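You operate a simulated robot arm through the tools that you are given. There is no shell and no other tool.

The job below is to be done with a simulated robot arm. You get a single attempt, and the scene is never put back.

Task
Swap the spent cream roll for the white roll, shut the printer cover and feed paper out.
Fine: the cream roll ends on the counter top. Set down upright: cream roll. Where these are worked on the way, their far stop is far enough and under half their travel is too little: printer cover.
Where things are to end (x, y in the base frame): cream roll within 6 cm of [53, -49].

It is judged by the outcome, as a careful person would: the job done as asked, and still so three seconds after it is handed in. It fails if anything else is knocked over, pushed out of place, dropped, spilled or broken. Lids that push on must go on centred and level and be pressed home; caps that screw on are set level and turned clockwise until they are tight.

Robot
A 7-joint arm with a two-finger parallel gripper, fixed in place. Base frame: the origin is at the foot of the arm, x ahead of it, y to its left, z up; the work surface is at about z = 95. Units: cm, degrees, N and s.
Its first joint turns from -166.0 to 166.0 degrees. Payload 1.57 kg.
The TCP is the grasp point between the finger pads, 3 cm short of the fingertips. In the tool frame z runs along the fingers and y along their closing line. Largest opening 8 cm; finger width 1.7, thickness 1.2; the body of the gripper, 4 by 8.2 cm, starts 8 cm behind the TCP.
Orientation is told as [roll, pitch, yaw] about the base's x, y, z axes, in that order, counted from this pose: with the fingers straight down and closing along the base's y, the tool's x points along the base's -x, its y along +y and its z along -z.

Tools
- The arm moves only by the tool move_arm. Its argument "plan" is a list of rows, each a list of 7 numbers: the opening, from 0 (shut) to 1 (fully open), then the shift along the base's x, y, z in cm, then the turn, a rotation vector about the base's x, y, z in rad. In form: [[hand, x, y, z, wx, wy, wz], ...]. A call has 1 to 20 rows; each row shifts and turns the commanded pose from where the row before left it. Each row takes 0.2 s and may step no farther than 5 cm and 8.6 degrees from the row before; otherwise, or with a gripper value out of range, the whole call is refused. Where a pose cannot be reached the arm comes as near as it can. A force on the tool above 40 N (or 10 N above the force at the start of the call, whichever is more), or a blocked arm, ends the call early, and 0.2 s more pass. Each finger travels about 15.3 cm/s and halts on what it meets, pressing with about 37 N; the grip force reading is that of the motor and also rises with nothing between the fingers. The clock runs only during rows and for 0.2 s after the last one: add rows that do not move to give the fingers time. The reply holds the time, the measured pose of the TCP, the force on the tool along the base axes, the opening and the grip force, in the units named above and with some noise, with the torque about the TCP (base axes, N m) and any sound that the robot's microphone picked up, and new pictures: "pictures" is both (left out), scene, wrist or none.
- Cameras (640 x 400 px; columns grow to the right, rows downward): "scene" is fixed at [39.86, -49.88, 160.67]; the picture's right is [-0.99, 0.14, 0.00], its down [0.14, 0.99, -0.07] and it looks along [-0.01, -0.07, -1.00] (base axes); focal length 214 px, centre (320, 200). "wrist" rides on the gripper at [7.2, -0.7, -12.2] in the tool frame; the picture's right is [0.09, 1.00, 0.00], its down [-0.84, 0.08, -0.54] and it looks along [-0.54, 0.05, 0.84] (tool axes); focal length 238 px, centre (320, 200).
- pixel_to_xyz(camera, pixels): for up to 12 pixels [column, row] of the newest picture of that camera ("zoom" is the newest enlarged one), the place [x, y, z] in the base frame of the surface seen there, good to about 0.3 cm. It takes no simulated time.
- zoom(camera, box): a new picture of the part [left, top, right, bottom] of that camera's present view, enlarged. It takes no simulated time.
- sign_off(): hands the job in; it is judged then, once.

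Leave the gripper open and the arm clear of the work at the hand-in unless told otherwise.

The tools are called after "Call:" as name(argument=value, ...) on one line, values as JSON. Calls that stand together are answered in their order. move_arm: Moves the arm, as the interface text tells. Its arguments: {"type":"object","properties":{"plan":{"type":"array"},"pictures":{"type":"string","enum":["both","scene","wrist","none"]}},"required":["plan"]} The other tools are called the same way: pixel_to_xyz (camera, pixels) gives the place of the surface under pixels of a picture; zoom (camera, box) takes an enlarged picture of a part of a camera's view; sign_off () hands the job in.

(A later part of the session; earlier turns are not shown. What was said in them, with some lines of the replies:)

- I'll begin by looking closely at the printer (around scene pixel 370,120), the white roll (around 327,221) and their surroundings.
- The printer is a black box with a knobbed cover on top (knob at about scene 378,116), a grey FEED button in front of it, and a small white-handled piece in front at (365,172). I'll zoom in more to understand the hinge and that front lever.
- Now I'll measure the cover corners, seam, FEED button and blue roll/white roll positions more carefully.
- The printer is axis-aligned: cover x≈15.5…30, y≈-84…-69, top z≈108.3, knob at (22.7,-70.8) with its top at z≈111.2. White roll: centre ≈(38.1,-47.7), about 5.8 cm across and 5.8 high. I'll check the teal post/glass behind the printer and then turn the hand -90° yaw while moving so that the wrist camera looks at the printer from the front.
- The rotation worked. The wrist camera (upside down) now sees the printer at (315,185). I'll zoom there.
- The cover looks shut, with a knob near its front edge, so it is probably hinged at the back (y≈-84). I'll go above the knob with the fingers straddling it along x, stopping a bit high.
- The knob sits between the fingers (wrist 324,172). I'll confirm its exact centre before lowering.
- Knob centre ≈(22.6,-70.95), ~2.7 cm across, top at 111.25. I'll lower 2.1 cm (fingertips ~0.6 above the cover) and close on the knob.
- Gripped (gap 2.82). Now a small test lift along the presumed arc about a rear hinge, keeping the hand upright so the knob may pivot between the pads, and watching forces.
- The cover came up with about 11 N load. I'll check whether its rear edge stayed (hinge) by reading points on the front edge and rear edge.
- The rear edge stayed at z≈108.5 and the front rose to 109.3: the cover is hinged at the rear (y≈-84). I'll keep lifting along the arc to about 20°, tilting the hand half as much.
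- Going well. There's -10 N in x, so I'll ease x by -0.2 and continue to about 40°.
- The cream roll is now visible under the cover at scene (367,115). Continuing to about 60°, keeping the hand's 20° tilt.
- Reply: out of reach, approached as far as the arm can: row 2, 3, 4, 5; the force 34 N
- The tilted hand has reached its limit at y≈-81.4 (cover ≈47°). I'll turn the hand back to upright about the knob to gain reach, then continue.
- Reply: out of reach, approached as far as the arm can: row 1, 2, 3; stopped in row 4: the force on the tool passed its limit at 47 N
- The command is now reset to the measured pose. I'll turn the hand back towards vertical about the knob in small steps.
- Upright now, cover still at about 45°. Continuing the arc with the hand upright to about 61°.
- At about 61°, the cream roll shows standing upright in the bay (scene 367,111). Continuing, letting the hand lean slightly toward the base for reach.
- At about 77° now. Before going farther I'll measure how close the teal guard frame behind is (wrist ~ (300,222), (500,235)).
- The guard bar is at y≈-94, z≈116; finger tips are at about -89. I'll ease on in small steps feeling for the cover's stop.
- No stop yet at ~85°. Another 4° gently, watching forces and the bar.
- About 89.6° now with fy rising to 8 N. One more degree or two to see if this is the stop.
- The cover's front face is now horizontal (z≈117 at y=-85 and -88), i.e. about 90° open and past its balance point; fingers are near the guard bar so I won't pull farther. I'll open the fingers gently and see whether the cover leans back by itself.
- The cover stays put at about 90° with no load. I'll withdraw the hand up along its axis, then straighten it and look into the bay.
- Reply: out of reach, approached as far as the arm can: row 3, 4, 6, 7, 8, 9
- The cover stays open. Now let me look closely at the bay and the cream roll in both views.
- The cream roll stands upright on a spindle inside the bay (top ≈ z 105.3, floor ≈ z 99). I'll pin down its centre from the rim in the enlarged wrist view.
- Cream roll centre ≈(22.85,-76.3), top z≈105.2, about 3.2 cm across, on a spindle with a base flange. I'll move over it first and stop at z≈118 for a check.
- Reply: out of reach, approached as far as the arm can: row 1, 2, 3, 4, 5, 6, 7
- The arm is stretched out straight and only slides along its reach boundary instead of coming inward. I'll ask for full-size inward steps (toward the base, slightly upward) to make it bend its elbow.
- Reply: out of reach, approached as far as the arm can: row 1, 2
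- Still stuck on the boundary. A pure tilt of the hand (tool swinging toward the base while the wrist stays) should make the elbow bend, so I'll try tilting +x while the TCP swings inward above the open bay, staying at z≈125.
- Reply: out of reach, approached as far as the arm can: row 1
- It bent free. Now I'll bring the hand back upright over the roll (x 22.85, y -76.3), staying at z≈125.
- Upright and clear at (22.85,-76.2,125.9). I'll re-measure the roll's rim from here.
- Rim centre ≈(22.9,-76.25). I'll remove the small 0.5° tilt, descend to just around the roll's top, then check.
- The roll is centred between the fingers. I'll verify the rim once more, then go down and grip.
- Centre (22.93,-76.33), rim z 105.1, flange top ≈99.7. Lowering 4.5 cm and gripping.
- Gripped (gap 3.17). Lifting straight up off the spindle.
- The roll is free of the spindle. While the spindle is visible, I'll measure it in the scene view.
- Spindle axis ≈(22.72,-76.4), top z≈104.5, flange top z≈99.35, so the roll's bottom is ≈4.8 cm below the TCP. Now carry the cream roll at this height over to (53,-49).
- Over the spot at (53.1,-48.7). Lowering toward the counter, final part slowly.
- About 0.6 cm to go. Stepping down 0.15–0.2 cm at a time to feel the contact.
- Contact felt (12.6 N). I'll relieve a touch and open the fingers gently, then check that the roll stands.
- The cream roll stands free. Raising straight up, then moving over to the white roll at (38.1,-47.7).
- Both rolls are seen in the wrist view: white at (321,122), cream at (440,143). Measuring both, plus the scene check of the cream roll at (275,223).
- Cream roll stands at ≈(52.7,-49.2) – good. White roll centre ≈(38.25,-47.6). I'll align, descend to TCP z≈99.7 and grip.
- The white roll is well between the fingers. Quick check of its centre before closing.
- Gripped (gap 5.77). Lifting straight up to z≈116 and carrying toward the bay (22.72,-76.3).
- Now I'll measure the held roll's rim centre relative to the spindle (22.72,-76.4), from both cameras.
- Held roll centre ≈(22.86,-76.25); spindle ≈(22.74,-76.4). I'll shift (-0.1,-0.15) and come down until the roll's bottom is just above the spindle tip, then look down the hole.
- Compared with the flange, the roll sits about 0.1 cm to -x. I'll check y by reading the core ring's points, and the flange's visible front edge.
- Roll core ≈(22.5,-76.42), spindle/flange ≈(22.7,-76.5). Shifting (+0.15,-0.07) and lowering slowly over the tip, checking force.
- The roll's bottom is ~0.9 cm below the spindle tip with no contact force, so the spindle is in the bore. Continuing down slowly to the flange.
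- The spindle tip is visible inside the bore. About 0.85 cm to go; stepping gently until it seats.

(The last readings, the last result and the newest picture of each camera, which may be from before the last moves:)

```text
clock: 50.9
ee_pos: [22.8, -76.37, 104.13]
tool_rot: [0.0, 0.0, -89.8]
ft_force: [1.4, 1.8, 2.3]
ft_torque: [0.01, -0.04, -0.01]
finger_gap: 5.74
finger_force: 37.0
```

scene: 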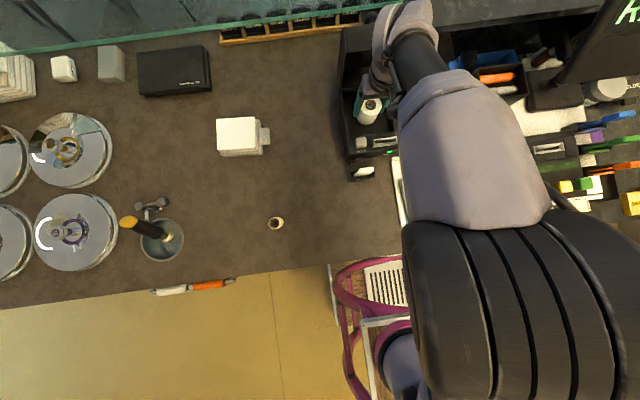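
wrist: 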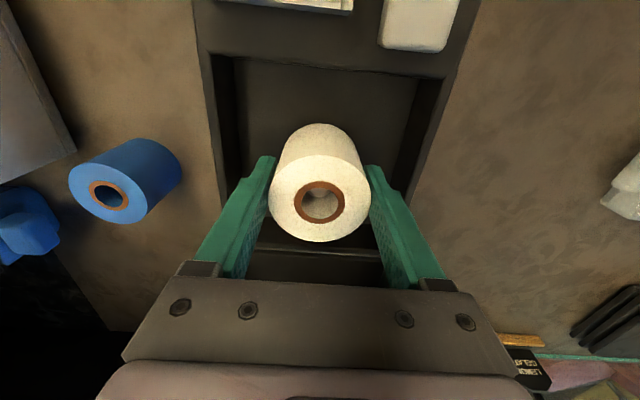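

Light contact at the expected height (TCP 104.13) – the roll is seated. Opening gently and rising straight up.

Call:
move_arm(plan=[[0.78, 0, 0, 0, 0, 0, 0], [0.88, 0, 0, 0, 0, 0, 0], [0.92, 0, 0, 0, 0, 0, 0], [0.92, 0, 0, 1.0, 0, 0, 0], [0.92, 0, 0, 2.0, 0, 0, 0], [0.92, 0, 0, 3.0, 0, 0, 0], [0.92, 0, 0, 3.5, 0, 0, 0], [0.92, 0, 0, 3.0, 0, 0, 0], [0.92, 0, 0, 0, 0, 0, 0]])

Call:
zoom(camera="scene", box=[335, 70, 405, 160])

Call:
zoom(camera="wrist", box=[240, 50, 400, 210])

```text
clock: 52.9
ee_pos: [22.91, -76.2, 116.63]
tool_rot: [0.1, 0.0, -89.9]
ft_force: [0.0, -0.6, 0.2]
ft_torque: [0.0, 0.01, -0.01]
finger_gap: 7.38
finger_force: 0.1
```

scene: 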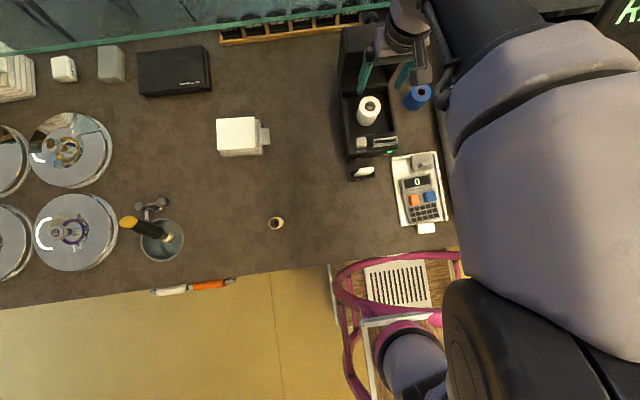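
wrist: 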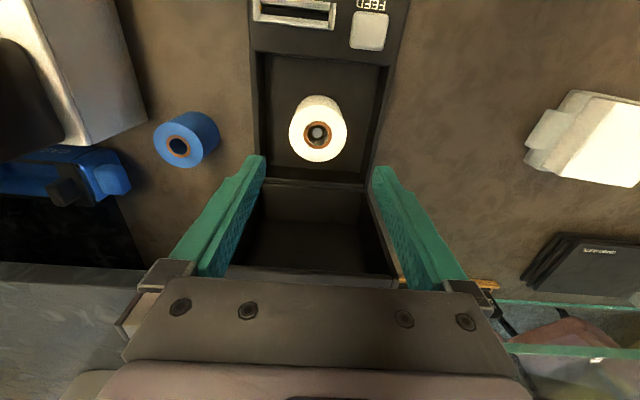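

```text
4.44 times, centred on (370, 115) of scene
```

zoom: 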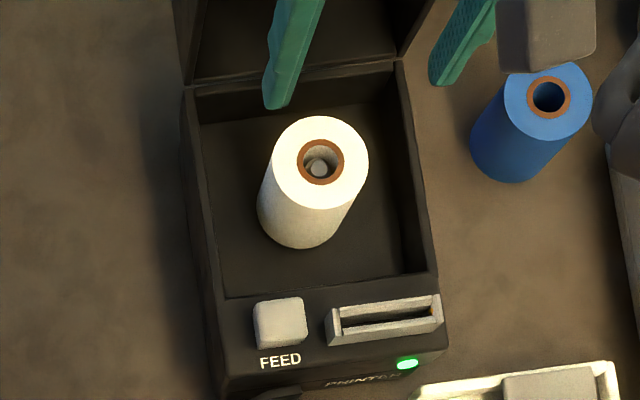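

```text
2.50 times, centred on (320, 130) of wrist
```

zoom: 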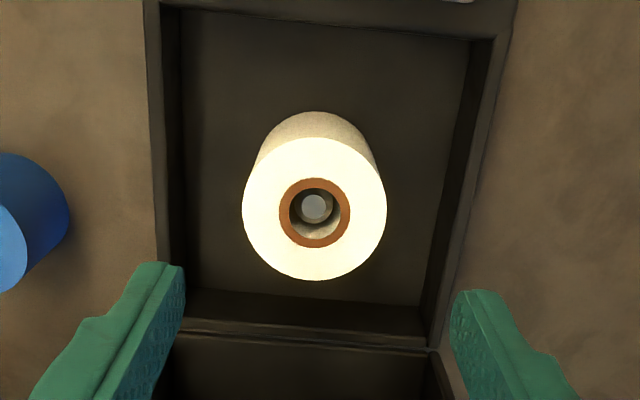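

The white roll is seated on the spindle (tip visible centred in the bore). Next is closing the cover by its knob: I'll rise above the cover edge, lean the hand 12° toward the base for reach, and move back over the cover to see the knob.

Call:
move_arm(plan=[[0.92, 0, 0, 3.0, 0, 0, 0], [0.92, -0.1, 0, 3.4, 0, 0, 0], [0.8, 0, -1.0, 0, -0.105, 0, 0], [0.7, 0, -1.5, 0, -0.105, 0, 0], [0.7, 0, -3.0, 0, 0, 0, 0], [0.7, 0, -3.0, 0, 0, 0, 0], [0.7, 0, -2.0, 0, 0, 0, 0], [0.7, 0, 0, 0, 0, 0, 0]])

Call:
zoom(camera="wrist", box=[220, 60, 420, 240])

```text
clock: 54.7
ee_pos: [22.41, -86.8, 123.03]
tool_rot: [0.0, -12.0, -89.8]
ft_force: [-0.8, -0.3, 0.0]
ft_torque: [0.03, 0.0, -0.05]
finger_gap: 5.61
finger_force: 0.2
```

scene: 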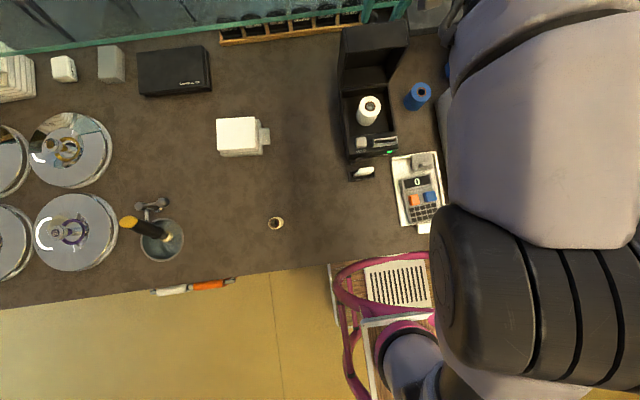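
wrist: 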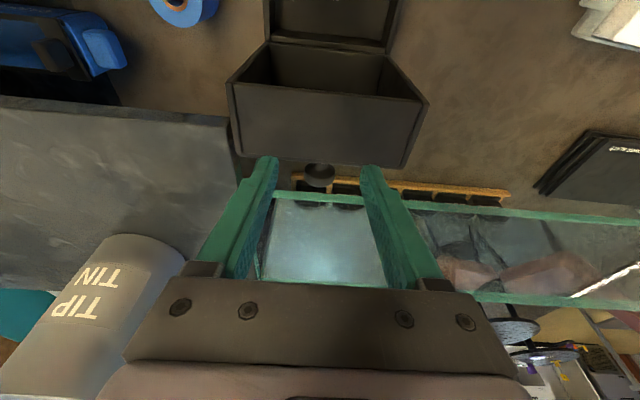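

```text
2.22 times, centred on (320, 150) of wrist
```

zoom: 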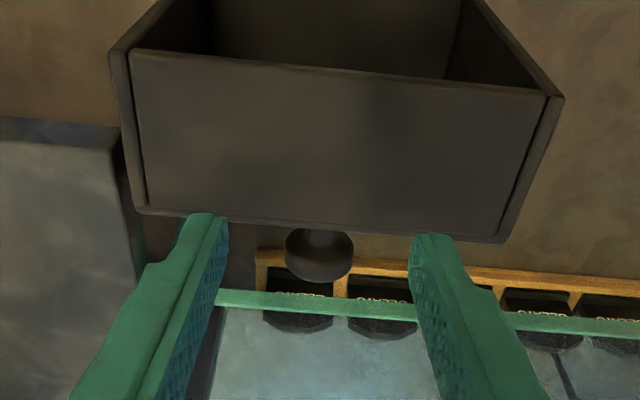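

The knob is visible behind the cover's edge (wrist ~319,176). Measuring it and the edge.

Call:
pixel_to_xyz(camera="zoom", pixels=[[320, 240], [320, 260], [320, 275], [293, 255], [346, 255], [320, 215], [180, 205], [480, 232], [320, 80], [320, 300], [150, 60]])

```text
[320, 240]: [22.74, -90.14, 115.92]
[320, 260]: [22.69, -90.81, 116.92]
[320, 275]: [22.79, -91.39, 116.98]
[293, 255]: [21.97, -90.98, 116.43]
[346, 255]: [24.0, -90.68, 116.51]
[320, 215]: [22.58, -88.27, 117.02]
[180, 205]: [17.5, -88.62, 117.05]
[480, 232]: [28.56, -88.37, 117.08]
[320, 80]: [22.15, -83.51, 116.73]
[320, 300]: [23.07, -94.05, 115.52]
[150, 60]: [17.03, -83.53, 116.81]
```

Knob head centre ≈(22.8,-90.8,115.6), cover edge at y=-88.4, z=117. I'll move behind the edge and descend along the tool axis to straddle the knob.

Call:
move_arm(plan=[[0.7, 0.15, -1.2, 0, 0, 0, 0], [0.7, 0, -1.2, 0, 0, 0, 0], [0.7, 0, -0.42, -2.0, 0, 0, 0], [0.7, 0, -0.42, -2.0, 0, 0, 0], [0.7, 0, -0.4, -1.9, 0, 0, 0], [0.7, 0, 0, 0, 0, 0, 0]])

Call:
zoom(camera="wrist", box=[220, 90, 420, 250])

```text
clock: 56.1
ee_pos: [23.16, -90.54, 117.06]
tool_rot: [0.1, -12.1, -90.0]
ft_force: [0.2, -0.1, -1.0]
ft_torque: [0.0, 0.01, 0.01]
finger_gap: 5.57
finger_force: 0.1
```

scene: 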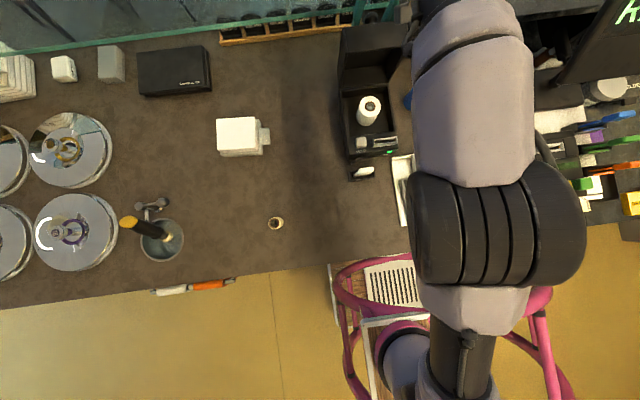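
wrist: 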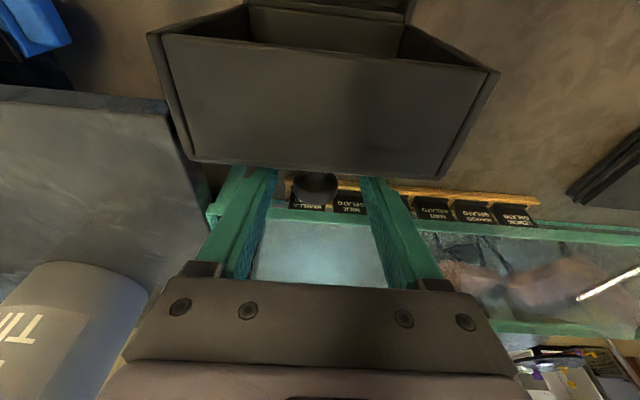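

```text
2.50 times, centred on (320, 170) of wrist
```

zoom: 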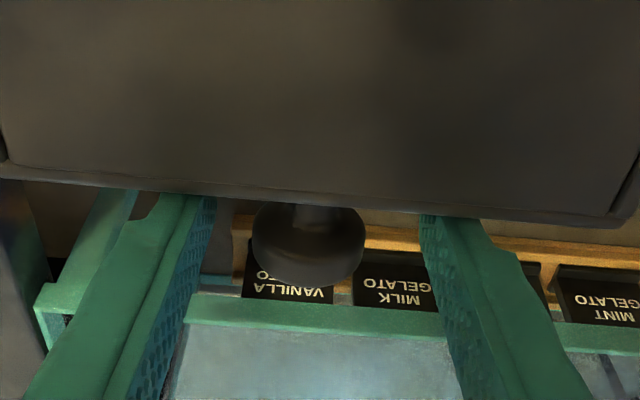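

The fingers straddle the knob head behind the cover. Shift x by -0.25 and close on it.

Call:
move_arm(plan=[[0.7, -0.25, 0, 0, 0, 0, 0], [0.45, 0, 0, 0, 0, 0, 0], [0.2, 0, 0, 0, 0, 0, 0], [0, 0, 0, 0, 0, 0, 0], [0, 0, 0, 0, 0, 0, 0]])

Call:
zoom(camera="wrist", box=[220, 90, 420, 250])

```text
clock: 57.3
ee_pos: [22.71, -90.54, 117.11]
tool_rot: [-0.1, -12.0, -90.0]
ft_force: [-0.9, -0.7, 1.2]
ft_torque: [-0.1, -0.01, 0.01]
finger_gap: 2.85
finger_force: 38.5
```

scene: 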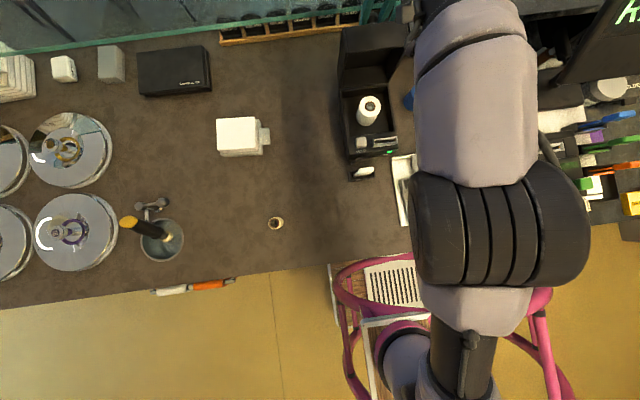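
wrist: 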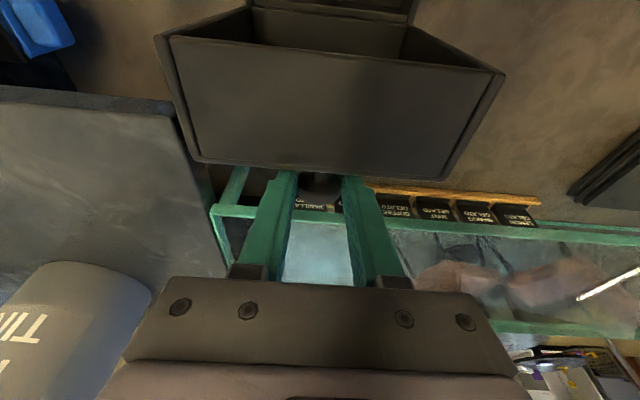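

```text
2.50 times, centred on (320, 170) of wrist
```

zoom: 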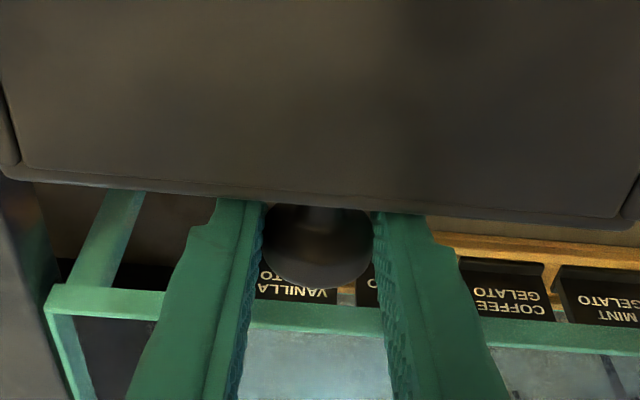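

Gripped again (gap 2.85). Now I'll bring the cover forward along its arc (hinge ≈ y -83.3, z 103.2), first about 20°.

Call:
move_arm(plan=[[0, 0, 0.45, 0.25, 0, 0, 0], [0, 0, 0.87, 0.44, 0, 0, 0], [0, 0, 0.93, 0.38, 0, 0, 0], [0, 0, 0.95, 0.32, 0, 0, 0], [0, 0, 0.97, 0.25, 0, 0, 0], [0, 0, 0, 0, 0, 0, 0]])

```text
clock: 58.7
ee_pos: [22.73, -86.26, 118.82]
tool_rot: [0.0, -12.0, -89.8]
ft_force: [7.8, -3.8, -2.4]
ft_torque: [-0.68, -0.26, 0.1]
finger_gap: 2.81
finger_force: 38.5
```

scene: 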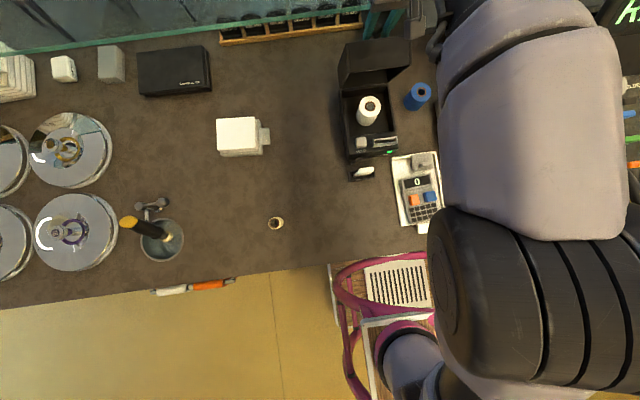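
wrist: 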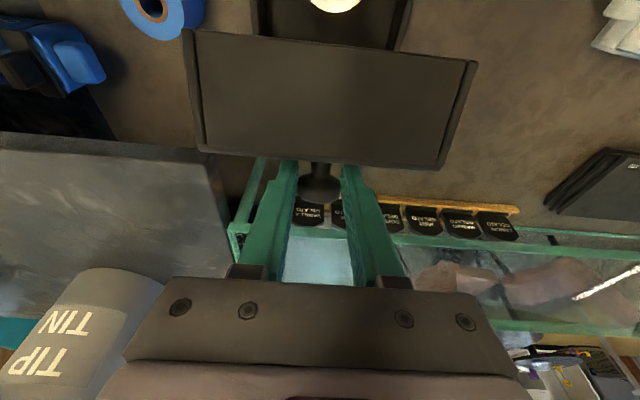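

Smooth, small forces. Continuing the arc to about 40°, slowly bringing the hand back upright.

Call:
move_arm(plan=[[0, 0.07, 0.98, 0.18, 0, 0, 0], [0, 0, 1.0, 0.12, 0, 0, 0], [0, 0, 1.0, 0.04, 0, 0, 0], [0, 0, 0.98, -0.03, 0.026, 0, 0], [0, 0, 0.97, -0.09, 0.026, 0, 0], [0, 0, 0.96, -0.17, 0.026, 0, 0], [0, 0, 0.95, -0.23, 0.026, 0, 0], [0, 0, 0.92, -0.31, 0.026, 0, 0], [0, 0, 0, 0, 0, 0, 0]])

```text
clock: 60.7
ee_pos: [22.72, -78.37, 118.44]
tool_rot: [0.0, -4.6, -89.9]
ft_force: [20.1, -2.6, 14.2]
ft_torque: [-1.21, -0.53, 0.01]
finger_gap: 2.83
finger_force: 38.4
```

scene: 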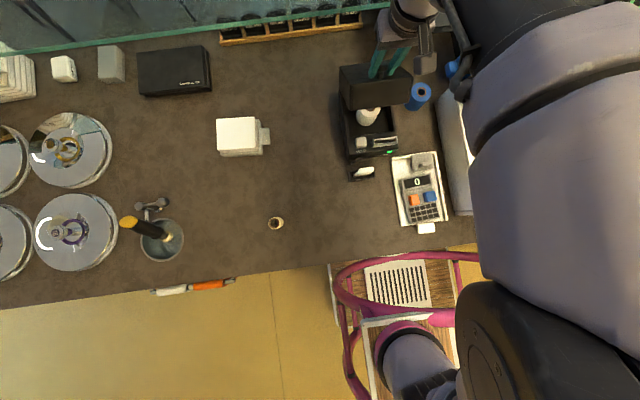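
wrist: 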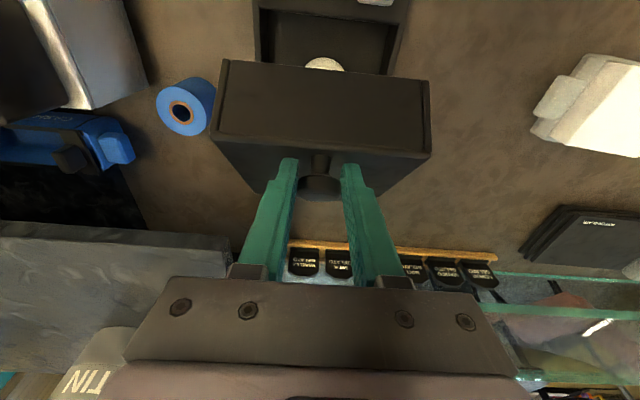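

About 40° now. Side force 20 N in x, so I'll ease +0.15 in x and continue to roughly 16°.

Call:
move_arm(plan=[[0, 0.15, 0.93, -0.34, 0.0134, 0, 0], [0, 0, 0.89, -0.42, 0.0134, 0, 0], [0, 0, 0.87, -0.48, 0.0134, 0, 0], [0, 0, 0.83, -0.55, 0.0134, 0, 0], [0, 0, 0.78, -0.6, 0.0134, 0, 0], [0, 0, 0.75, -0.65, 0.0134, 0, 0], [0, 0, 0, 0, 0, 0, 0]])

```text
clock: 62.3
ee_pos: [22.75, -73.55, 115.45]
tool_rot: [-0.2, 0.1, -89.9]
ft_force: [8.8, -6.3, 3.5]
ft_torque: [-1.17, -0.11, 0.02]
finger_gap: 2.8
finger_force: 38.2
```

scene: 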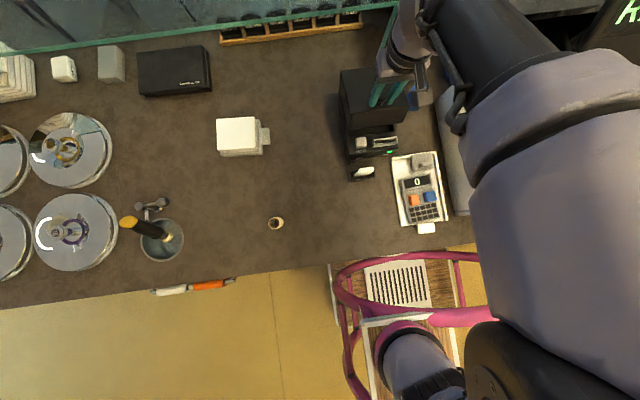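
wrist: 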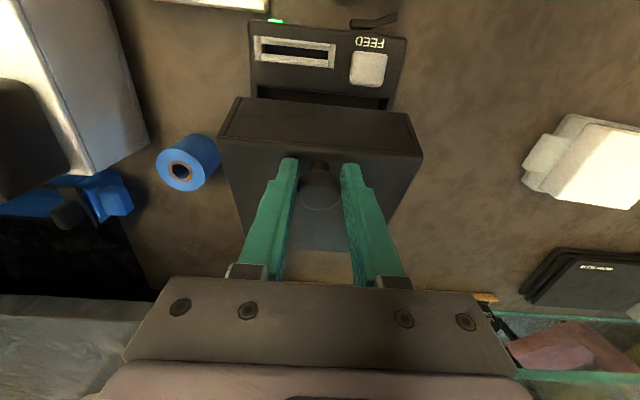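

About 17° left. Continuing nearly to shut, at reduced speed.

Call:
move_arm(plan=[[0, 0.05, 0.36, -0.35, 0, 0, 0], [0, 0, 0.36, -0.35, 0, 0, 0], [0, 0, 0.34, -0.37, 0, 0, 0], [0, 0, 0.33, -0.38, 0, 0, 0], [0, 0, 0.31, -0.39, 0, 0, 0], [0, 0, 0.3, -0.4, 0, 0, 0], [0, 0, 0.28, -0.42, 0, 0, 0], [0, 0, 0, 0, 0, 0, 0]])

```text
clock: 64.1
ee_pos: [22.7, -71.09, 112.75]
tool_rot: [-0.1, -0.1, -89.9]
ft_force: [-11.0, 1.0, 9.2]
ft_torque: [-1.16, 0.15, -0.14]
finger_gap: 2.85
finger_force: 38.1
```

scene: 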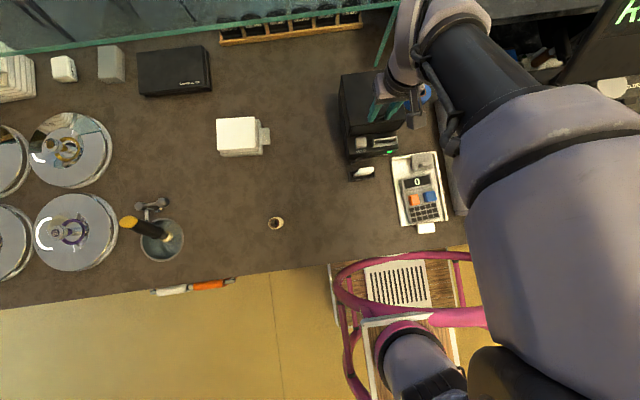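
wrist: 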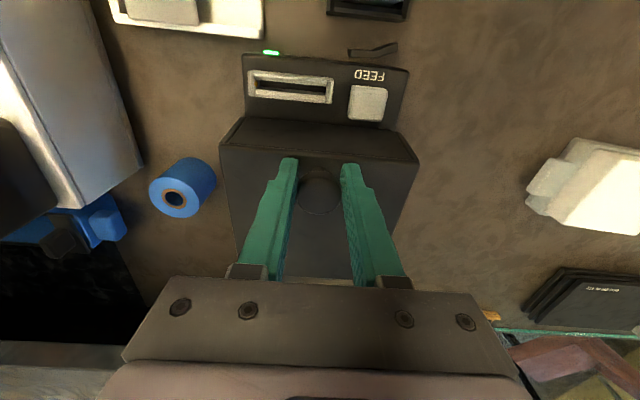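

Nearly shut. I'll check the cover's front-edge height, then lower the last bit.

Call:
pixel_to_xyz(camera="wrist", pixels=[[240, 155], [400, 165], [320, 225], [320, 265], [320, 190], [265, 165]])

Call:
move_arm(plan=[[0, -0.08, 0.08, -0.3, 0, 0, 0], [0, 0, 0.08, -0.3, 0, 0, 0], [0, 0, 0.05, -0.2, 0, 0, 0], [0, 0, 0, 0, 0, 0, 0]])

Call:
pixel_to_xyz(camera="wrist", pixels=[[240, 155], [400, 165], [320, 225], [320, 265], [320, 190], [265, 165]])

```text
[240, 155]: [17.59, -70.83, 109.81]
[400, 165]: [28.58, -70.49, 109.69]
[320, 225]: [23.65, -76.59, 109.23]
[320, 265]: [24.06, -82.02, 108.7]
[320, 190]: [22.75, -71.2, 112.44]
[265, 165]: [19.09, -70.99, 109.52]
```

```text
clock: 65.1
ee_pos: [22.71, -70.76, 111.85]
tool_rot: [0.0, 0.1, -89.8]
ft_force: [-5.2, 19.4, 16.3]
ft_torque: [-0.42, 0.04, 0.0]
finger_gap: 2.82
finger_force: 38.3
```

scene: 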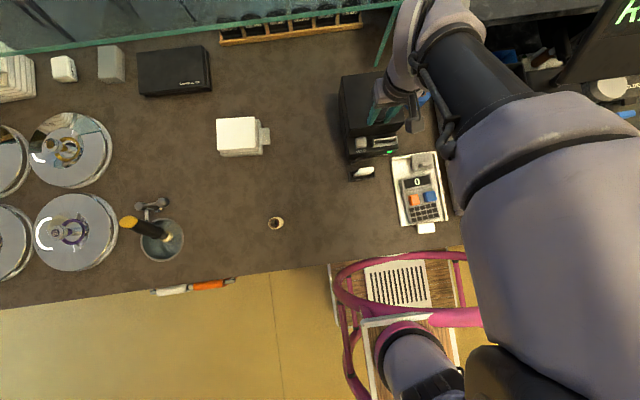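
wrist: 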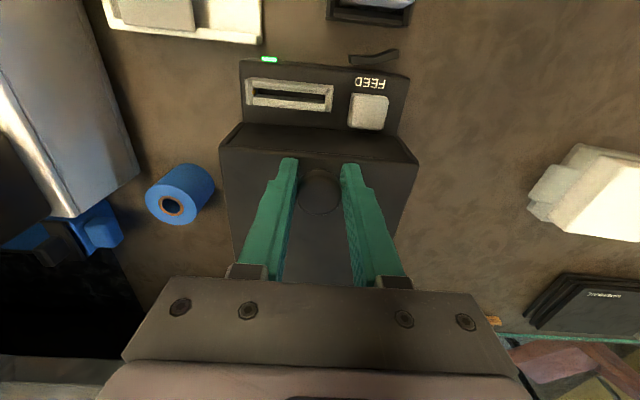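

```text
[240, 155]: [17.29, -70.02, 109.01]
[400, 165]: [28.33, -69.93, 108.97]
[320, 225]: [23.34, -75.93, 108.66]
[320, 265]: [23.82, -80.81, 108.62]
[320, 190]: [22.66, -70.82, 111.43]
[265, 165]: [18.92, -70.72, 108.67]
```

Now resting with ~16 N upward reaction; front edge reads ≈108.7–109.0 versus 108.35 originally. I'll ease y by +0.15 and press down a little further.

Call:
move_arm(plan=[[0, 0, 0.15, -0.1, 0, 0, 0], [0, 0, 0, -0.15, 0, 0, 0], [0, 0, 0, 0, 0, 0, 0]], pictures="wrist")

Call:
pixel_to_xyz(camera="wrist", pixels=[[240, 155], [400, 165], [320, 225], [320, 265], [320, 190], [265, 165], [320, 195], [390, 200], [250, 200]])

```text
clock: 65.9
ee_pos: [22.71, -70.62, 111.59]
tool_rot: [0.0, 0.0, -89.9]
ft_force: [-6.1, 21.3, 17.4]
ft_torque: [-0.52, 0.02, -0.12]
finger_gap: 2.85
finger_force: 38.5
```

wrist: 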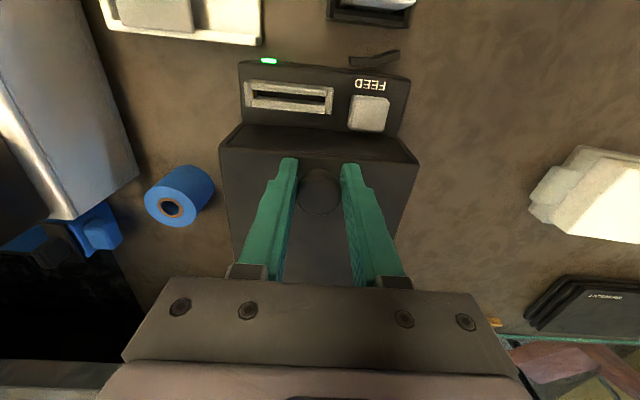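

```text
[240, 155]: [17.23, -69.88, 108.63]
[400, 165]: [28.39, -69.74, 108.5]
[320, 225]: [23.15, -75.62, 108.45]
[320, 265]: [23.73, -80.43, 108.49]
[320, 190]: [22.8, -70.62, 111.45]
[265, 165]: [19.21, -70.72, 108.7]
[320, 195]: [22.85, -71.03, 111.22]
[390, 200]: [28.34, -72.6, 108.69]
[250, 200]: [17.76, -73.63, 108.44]
```

The cover now reads level (≈108.5 all over). Releasing the knob, then I'll rise and check whether it is fully shut.

Call:
move_arm(plan=[[0.4, 0, 0, 0.1, 0, 0, 0], [0.6, 0, 0, 0.1, 0, 0, 0], [0.6, 0, 0, 1.5, 0, 0, 0], [0.6, 0, 0, 3.0, 0, 0, 0], [0.6, 0, 0, 3.0, 0, 0, 0], [0.6, 0, 0, 0, 0, 0, 0]])

Call:
zoom(camera="wrist", box=[220, 30, 420, 280])

Call:
zoom(camera="scene", box=[330, 60, 410, 190])

```text
clock: 67.3
ee_pos: [22.88, -70.9, 119.11]
tool_rot: [-0.1, 0.1, -89.8]
ft_force: [0.0, -0.1, 0.1]
ft_torque: [0.05, -0.01, -0.04]
finger_gap: 4.79
finger_force: 0.1
```

scene: 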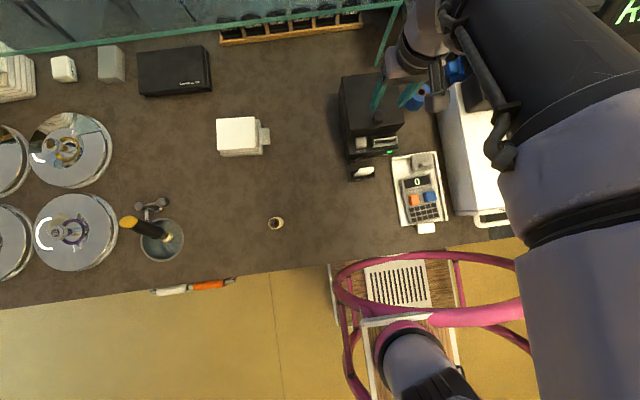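
wrist: 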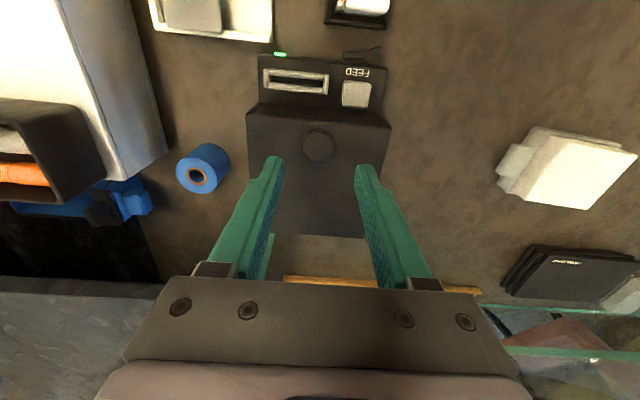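

```text
1.60 times, centred on (320, 155) of wrist
```

zoom: 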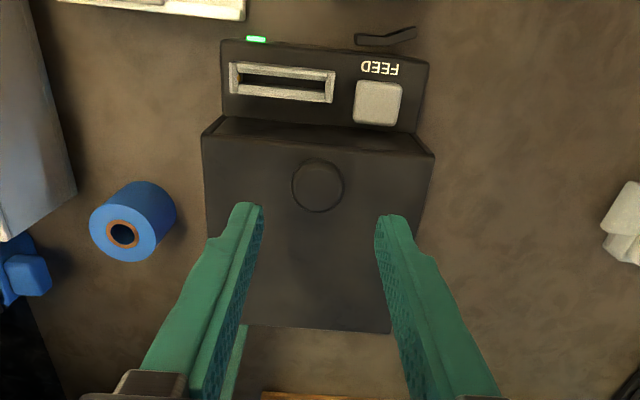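

```text
3.08 times, centred on (370, 125) of scene
```

zoom: 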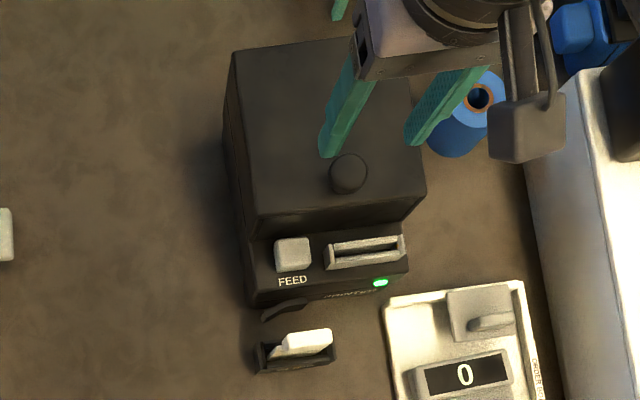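

The cover looks shut. I'll compare the same scene pixels as at the start (knob 111.2, corners 108.35).

Call:
pixel_to_xyz(camera="scene", pixels=[[344, 79], [348, 130], [402, 123], [379, 119], [374, 117], [384, 115], [352, 128], [398, 122], [346, 90], [380, 125]])

Call:
pixel_to_xyz(camera="wrist", pixels=[[255, 115], [380, 128], [318, 147], [318, 195], [318, 230], [290, 120], [350, 125], [265, 145]])

```text
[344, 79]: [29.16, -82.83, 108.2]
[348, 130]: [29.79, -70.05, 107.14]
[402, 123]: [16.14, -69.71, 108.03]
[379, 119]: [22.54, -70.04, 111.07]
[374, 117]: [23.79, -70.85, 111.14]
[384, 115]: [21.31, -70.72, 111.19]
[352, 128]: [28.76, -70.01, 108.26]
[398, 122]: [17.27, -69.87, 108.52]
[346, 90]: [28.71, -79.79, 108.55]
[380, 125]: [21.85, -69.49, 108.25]
```

```text
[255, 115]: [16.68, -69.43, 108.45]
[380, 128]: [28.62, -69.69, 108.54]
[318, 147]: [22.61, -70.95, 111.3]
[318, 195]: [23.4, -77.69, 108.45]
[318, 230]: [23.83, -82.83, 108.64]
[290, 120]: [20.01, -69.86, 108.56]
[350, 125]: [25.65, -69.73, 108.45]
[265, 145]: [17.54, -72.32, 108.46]
```

Heights match the original shut position. For certainty I'll press lightly on top of the knob with closed fingers.

Call:
move_arm(plan=[[0.2, -0.15, 0, 0, 0, 0, 0], [0, 0, 0, 0, 0, 0, 0], [0, 0, 0, -2.0, 0, 0, 0], [0, 0, 0, -2.0, 0, 0, 0], [0, 0, 0, -0.5, 0, 0, 0], [0, 0, 0, -0.3, 0, 0, 0], [0, 0, 0, -0.2, 0, 0, 0], [0, 0, 0, 0, 0, 0, 0]], pictures="wrist")

```text
clock: 69.1
ee_pos: [22.66, -70.95, 114.39]
tool_rot: [0.0, 0.1, -90.0]
ft_force: [0.1, -0.1, 0.4]
ft_torque: [0.01, -0.05, 0.02]
finger_gap: 0.02
finger_force: 21.5
```

wrist: 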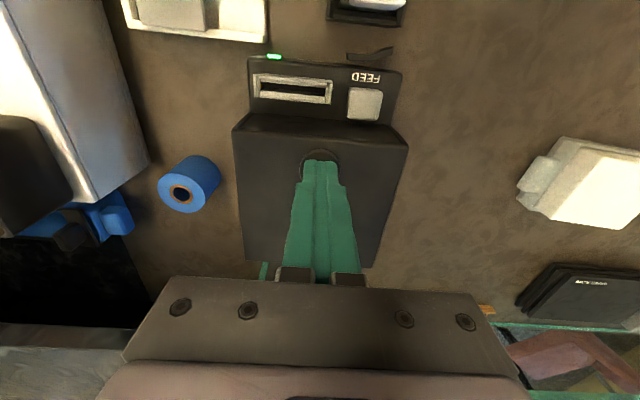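

Not touching yet (tips ≈111.4). A few more small steps.

Call:
move_arm(plan=[[0, 0, 0, -0.15, 0, 0, 0], [0, 0, 0, -0.15, 0, 0, 0], [0, 0, 0, -0.1, 0, 0, 0], [0, 0, 0, 0, 0, 0, 0]], pictures="none")

```text
clock: 70.2
ee_pos: [22.74, -70.9, 114.26]
tool_rot: [0.0, -0.3, -89.8]
ft_force: [-0.7, 7.7, 13.4]
ft_torque: [0.34, 0.06, 0.01]
finger_gap: 0.01
finger_force: 21.1
stopped in row 4: the force on the tool passed its limit at 41 N (the readings are from after the stop); the commanded pose is now the measured one
```

The knob is solid at z≈111.26: the cover is shut. Now I'll rise and move forward over the FEED button, measuring it on the way.

Call:
move_arm(plan=[[0, 0, 0, 1.5, 0, 0, 0], [0, 0, 0.5, 2.5, 0, 0, 0], [0, 1.0, 1.2, 0, 0, 0, 0], [0, 1.2, 1.2, 0, 0, 0, 0], [0, 1.2, 0.7, 0, 0, 0, 0], [0, 0, 0, 0, 0, 0, 0]])

Call:
zoom(camera="wrist", box=[200, 40, 400, 200])

Call:
zoom(camera="scene", box=[340, 120, 410, 190])

```text
clock: 71.6
ee_pos: [25.95, -67.47, 118.26]
tool_rot: [0.0, -0.3, -89.8]
ft_force: [0.7, 0.0, 0.1]
ft_torque: [0.0, 0.02, 0.01]
finger_gap: 0.0
finger_force: 21.6
```

scene: 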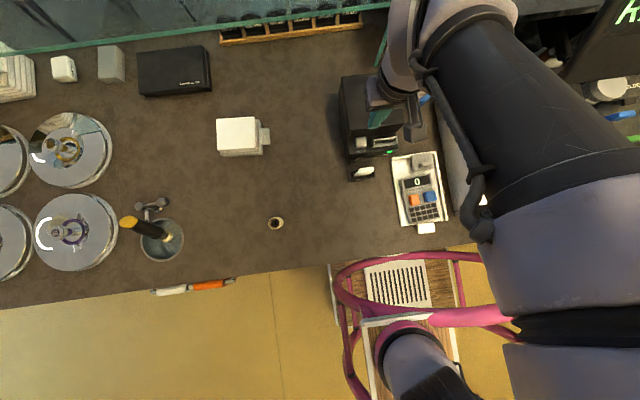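
wrist: 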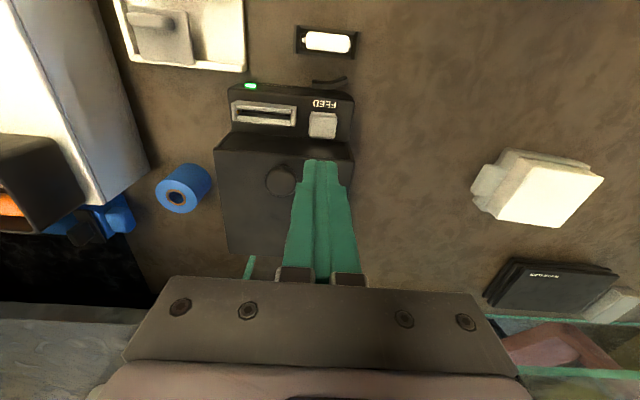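

```text
2.50 times, centred on (300, 120) of wrist
```

zoom: 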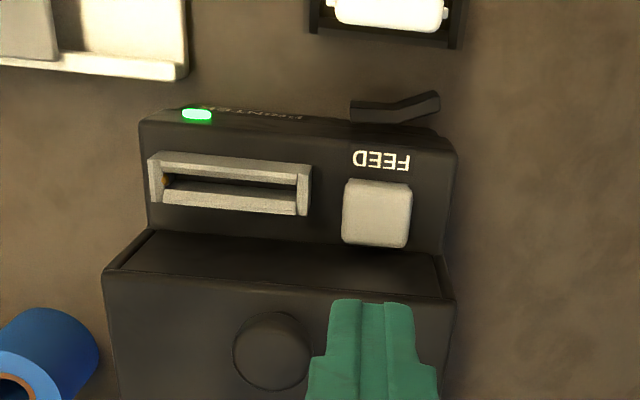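

```text
5.71 times, centred on (375, 155) of scene
```

zoom: 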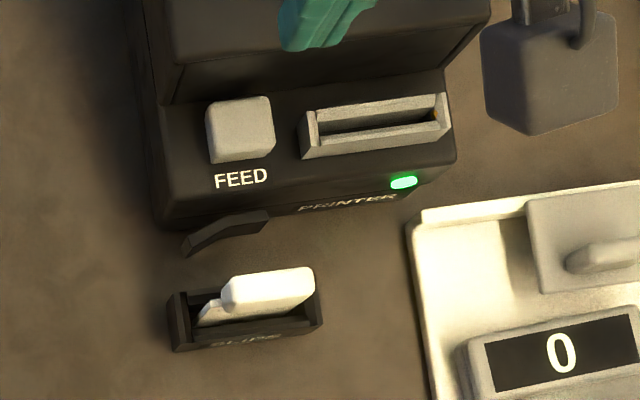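

Measuring the FEED button's corners and top.

Call:
pixel_to_xyz(camera="zoom", pixels=[[212, 108], [265, 104], [240, 125], [215, 145], [268, 140], [242, 140], [300, 130], [318, 140], [436, 118], [330, 90]])

Call:
pixel_to_xyz(camera="wrist", pixels=[[322, 120], [312, 117], [333, 117], [322, 114], [322, 130], [311, 135], [334, 135], [322, 137]])

```text
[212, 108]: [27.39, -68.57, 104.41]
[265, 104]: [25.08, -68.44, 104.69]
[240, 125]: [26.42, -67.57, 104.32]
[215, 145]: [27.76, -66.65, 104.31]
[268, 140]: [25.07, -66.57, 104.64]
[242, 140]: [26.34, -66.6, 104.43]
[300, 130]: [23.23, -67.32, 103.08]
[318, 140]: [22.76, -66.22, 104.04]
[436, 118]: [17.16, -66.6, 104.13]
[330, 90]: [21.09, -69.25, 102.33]
```

```text
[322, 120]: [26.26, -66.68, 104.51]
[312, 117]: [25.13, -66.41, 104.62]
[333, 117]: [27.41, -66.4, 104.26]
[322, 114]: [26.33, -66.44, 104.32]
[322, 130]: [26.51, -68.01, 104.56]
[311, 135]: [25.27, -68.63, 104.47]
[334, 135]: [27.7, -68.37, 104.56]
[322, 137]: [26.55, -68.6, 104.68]
```

FEED button centre ≈(26.4,-67.5), top z≈104.45. Aligning (+0.45 in x) and descending to just above it.

Call:
move_arm(plan=[[0, 0.45, 0, -2.0, 0, 0, 0], [0, 0, 0, -3.0, 0, 0, 0], [0, 0, 0, -3.0, 0, 0, 0], [0, 0, 0, -1.8, 0, 0, 0], [0, 0, 0, 0, 0, 0, 0]])

Call:
zoom(camera="wrist", box=[220, 60, 420, 220])

```text
clock: 72.8
ee_pos: [26.65, -67.6, 108.48]
tool_rot: [-0.1, -0.3, -89.9]
ft_force: [-0.1, -0.1, -0.8]
ft_torque: [0.01, -0.02, 0.0]
finger_gap: 0.0
finger_force: 21.4
```

scene: 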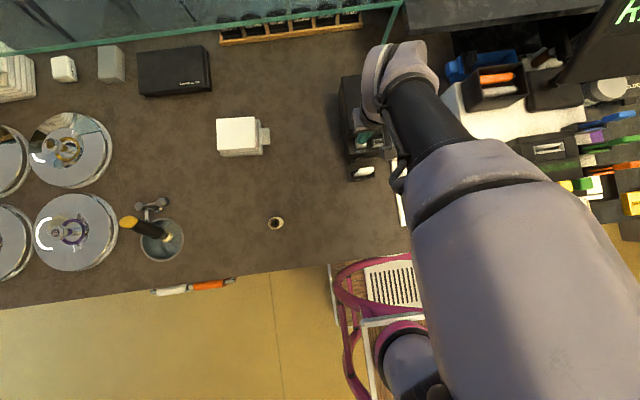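
wrist: 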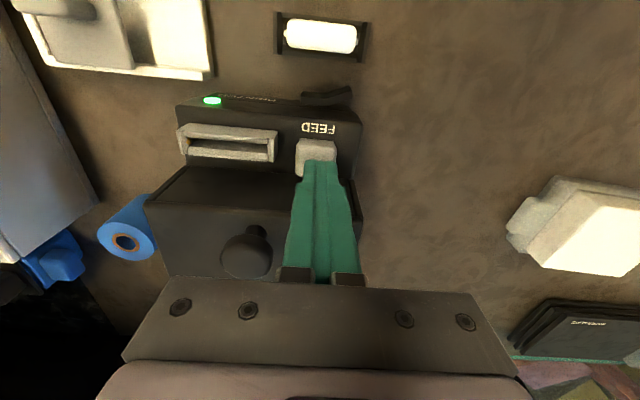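

```text
2.50 times, centred on (320, 140) of wrist
```

zoom: 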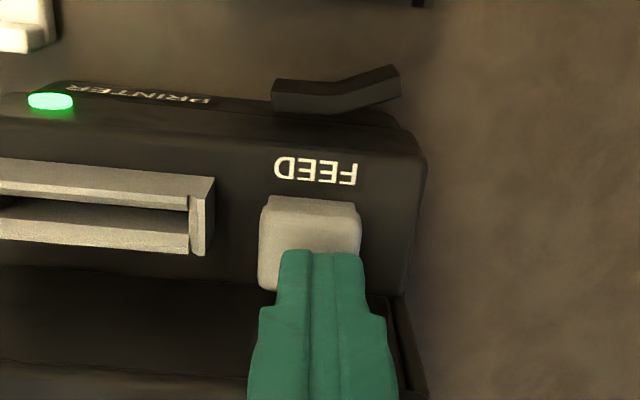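

Tips are ~1 cm above the button, aligned. Pressing down in small steps, listening for a click/feed sound.

Call:
move_arm(plan=[[0, -0.1, 0, -0.4, 0, 0, 0], [0, 0, 0, -0.3, 0, 0, 0], [0, 0, 0, -0.2, 0, 0, 0], [0, 0, 0, -0.15, 0, 0, 0], [0, 0, 0, -0.15, 0, 0, 0], [0, 0, 0, 0, 0, 0, 0]], pictures="wrist")

```text
clock: 74.2
ee_pos: [26.57, -67.28, 107.08]
tool_rot: [0.1, -0.1, -90.0]
ft_force: [0.4, -1.0, 1.1]
ft_torque: [0.01, -0.04, -0.01]
finger_gap: 0.01
finger_force: 21.0
heard: click
```

wrist: 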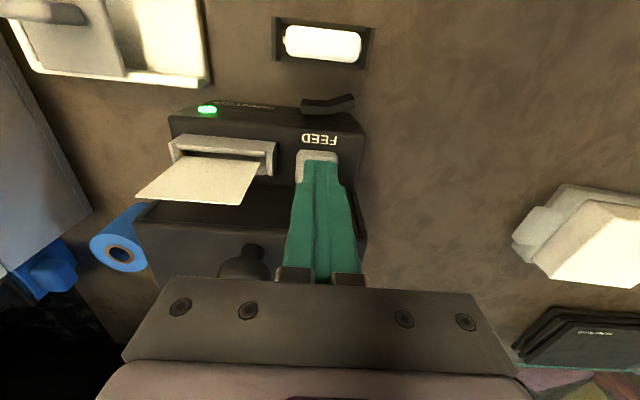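

A click was heard and white paper has come out of the slot (wrist ~200,180). I'll measure how high the paper stands so I can retreat without touching it.

Call:
pixel_to_xyz(camera="wrist", pixels=[[140, 193], [240, 200], [200, 180], [180, 160], [250, 170]])

Call:
zoom(camera="wrist", box=[120, 90, 370, 260])

```text
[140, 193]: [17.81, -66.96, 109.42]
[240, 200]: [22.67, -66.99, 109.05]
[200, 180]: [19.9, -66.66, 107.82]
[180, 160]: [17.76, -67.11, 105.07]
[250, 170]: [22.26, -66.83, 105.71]
```

```text
2.35 times, centred on (245, 175) of wrist
```

zoom: 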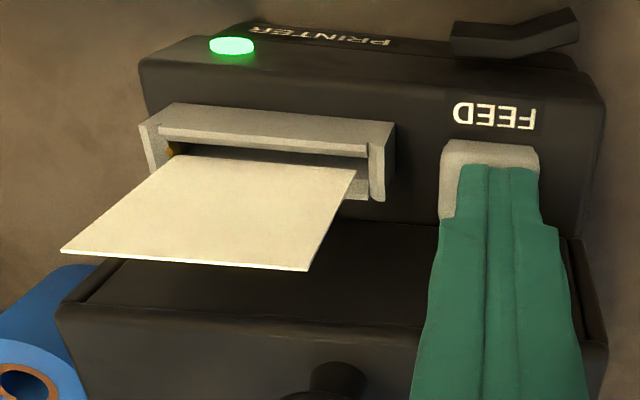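

Paper rises to z≈109.5 at x 17.5–23, clear of the hand. Releasing the button by rising straight up, then moving clear and opening the gripper.

Call:
move_arm(plan=[[0, 0, 0, 0.6, 0, 0, 0], [0, 0.1, 0, 2.0, 0, 0, 0], [0, 0.2, 0, 4.0, 0, 0, 0], [0, 0.2, 0, 4.0, 0, 0, 0], [0, 0.2, 0, 4.0, 0, 0, 0], [0, 1.5, 2.5, 3.0, 0, 0, 0], [0.3, 2.0, 3.0, 2.0, 0, 0, 0], [0.7, 2.0, 3.0, 1.0, 0, 0, 0], [1, 2.0, 3.0, 0, 0, 0, 0], [1, 0, 0, 0, 0, 0, 0]])

Call:
zoom(camera="scene", box=[320, 50, 440, 200])

Call:
zoom(camera="scene", box=[235, 180, 325, 260])

```text
clock: 76.4
ee_pos: [34.47, -55.71, 128.08]
tool_rot: [-0.1, -0.2, -89.8]
ft_force: [0.3, 0.4, 0.9]
ft_torque: [-0.02, 0.01, 0.0]
finger_gap: 8.02
finger_force: 0.1
```

scene: 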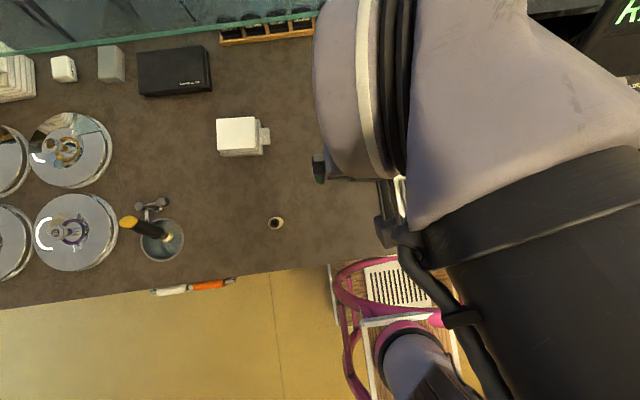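
wrist: 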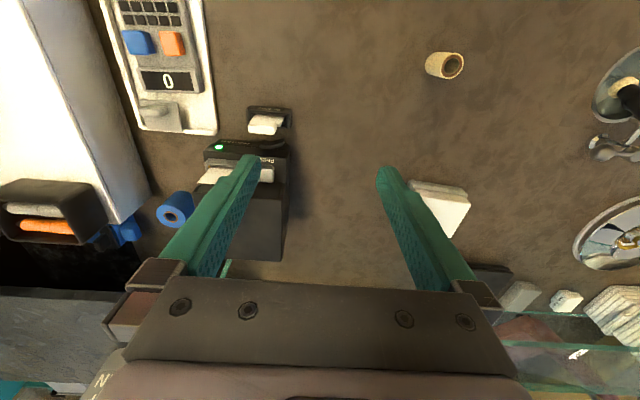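

```text
2.67 times, centred on (380, 125) of scene
```

zoom: 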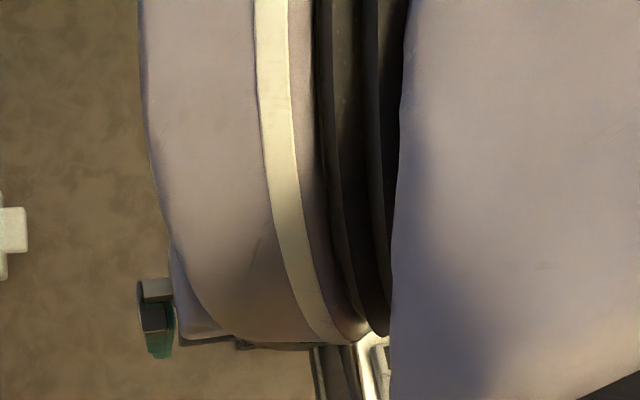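

```text
5.00 times, centred on (280, 220) of scene
```

zoom: 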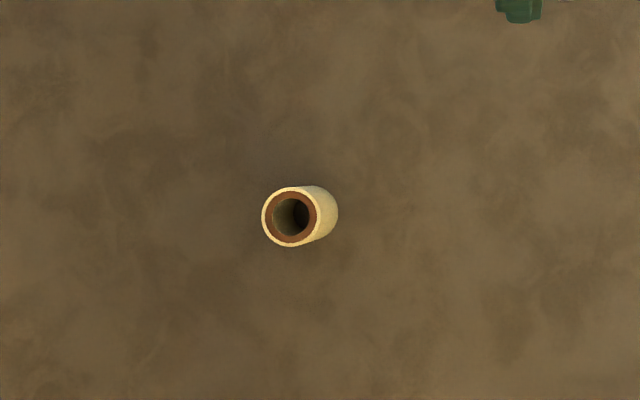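

The cream roll stands upright. I'll move the arm aside a little more so the printer can be seen for a final check.

Call:
move_arm(plan=[[1, 3.5, 1.5, 0.5, 0, 0, 0], [1, 4.0, 1.5, 0.5, 0, 0, 0], [1, 4.0, 1.5, 0, 0, 0, 0], [1, 4.0, 1.5, 0, 0, 0, 0], [1, 3.0, 1.0, 0, 0, 0, 0], [1, 0, 0, 0, 0, 0, 0]])

Call:
zoom(camera="scene", box=[320, 50, 440, 200])

Call:
zoom(camera="wrist", box=[100, 80, 320, 280])

```text
clock: 77.8
ee_pos: [53.36, -49.0, 128.95]
tool_rot: [0.0, -0.2, -89.9]
ft_force: [-0.3, 0.3, 0.3]
ft_torque: [0.0, 0.0, 0.01]
finger_gap: 8.01
finger_force: 0.0
```

scene: 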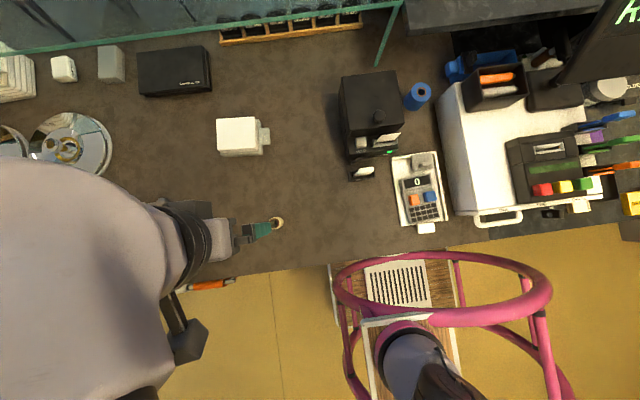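
wrist: 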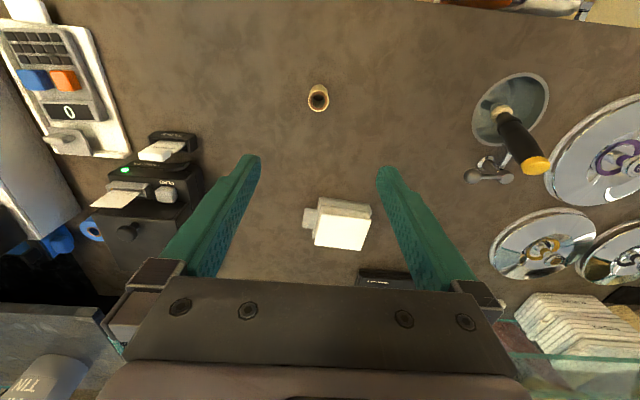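

```text
2.67 times, centred on (380, 125) of scene
```

zoom: 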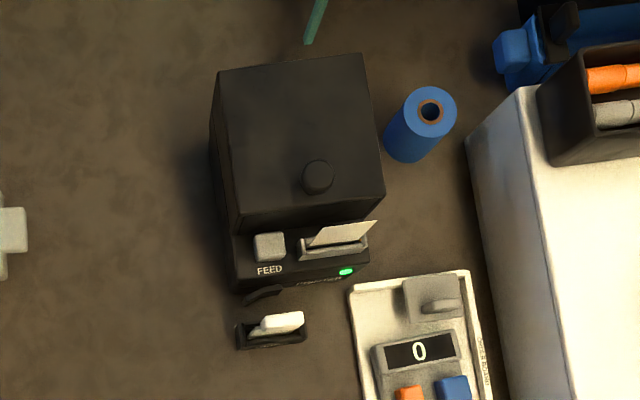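

```text
2.00 times, centred on (210, 180) of wrist
```

zoom: 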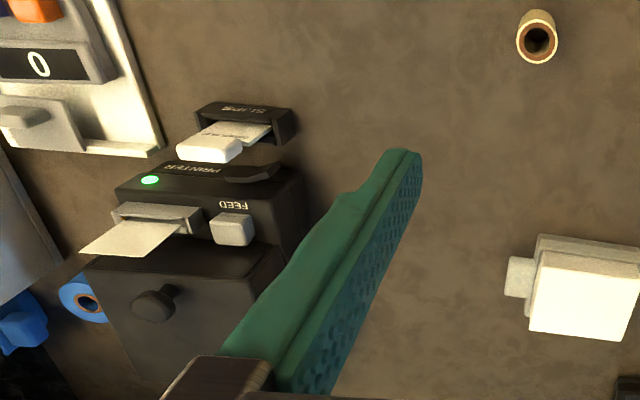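

Everything checks out:
- The cover is shut with its corners and knob where they were.
- Paper stands out of the slot.
- The white roll is on the spindle under the cover.
- The cream roll stands upright at about (52.7,-49.2).
- Nothing else moved.

The gripper is open, about 30 cm above the counter. Handing in.

Call:
sign_off()

```text
The job is handed in.
```

The roll swap is finished and handed in:

- **Cream roll:** it stands upright on the counter at about (52.7, -49.2), well within 6 cm of the target.
- **White roll:** it sits on the printer's spindle. I saw the spindle tip inside its core before I closed the cover.
- **Printer cover:** I opened it to about 90°. It is shut again, and its edges and knob are at the same height as at the start.
- **Paper feed:** I pressed FEED and heard a click, and a strip of paper came out of the slot.

While I was backing away after opening the cover, the arm got stuck at full stretch. I freed it by tilting the hand, and it touched nothing.

I saw nothing else moved or knocked over. The gripper is open, about 30 cm above the counter.
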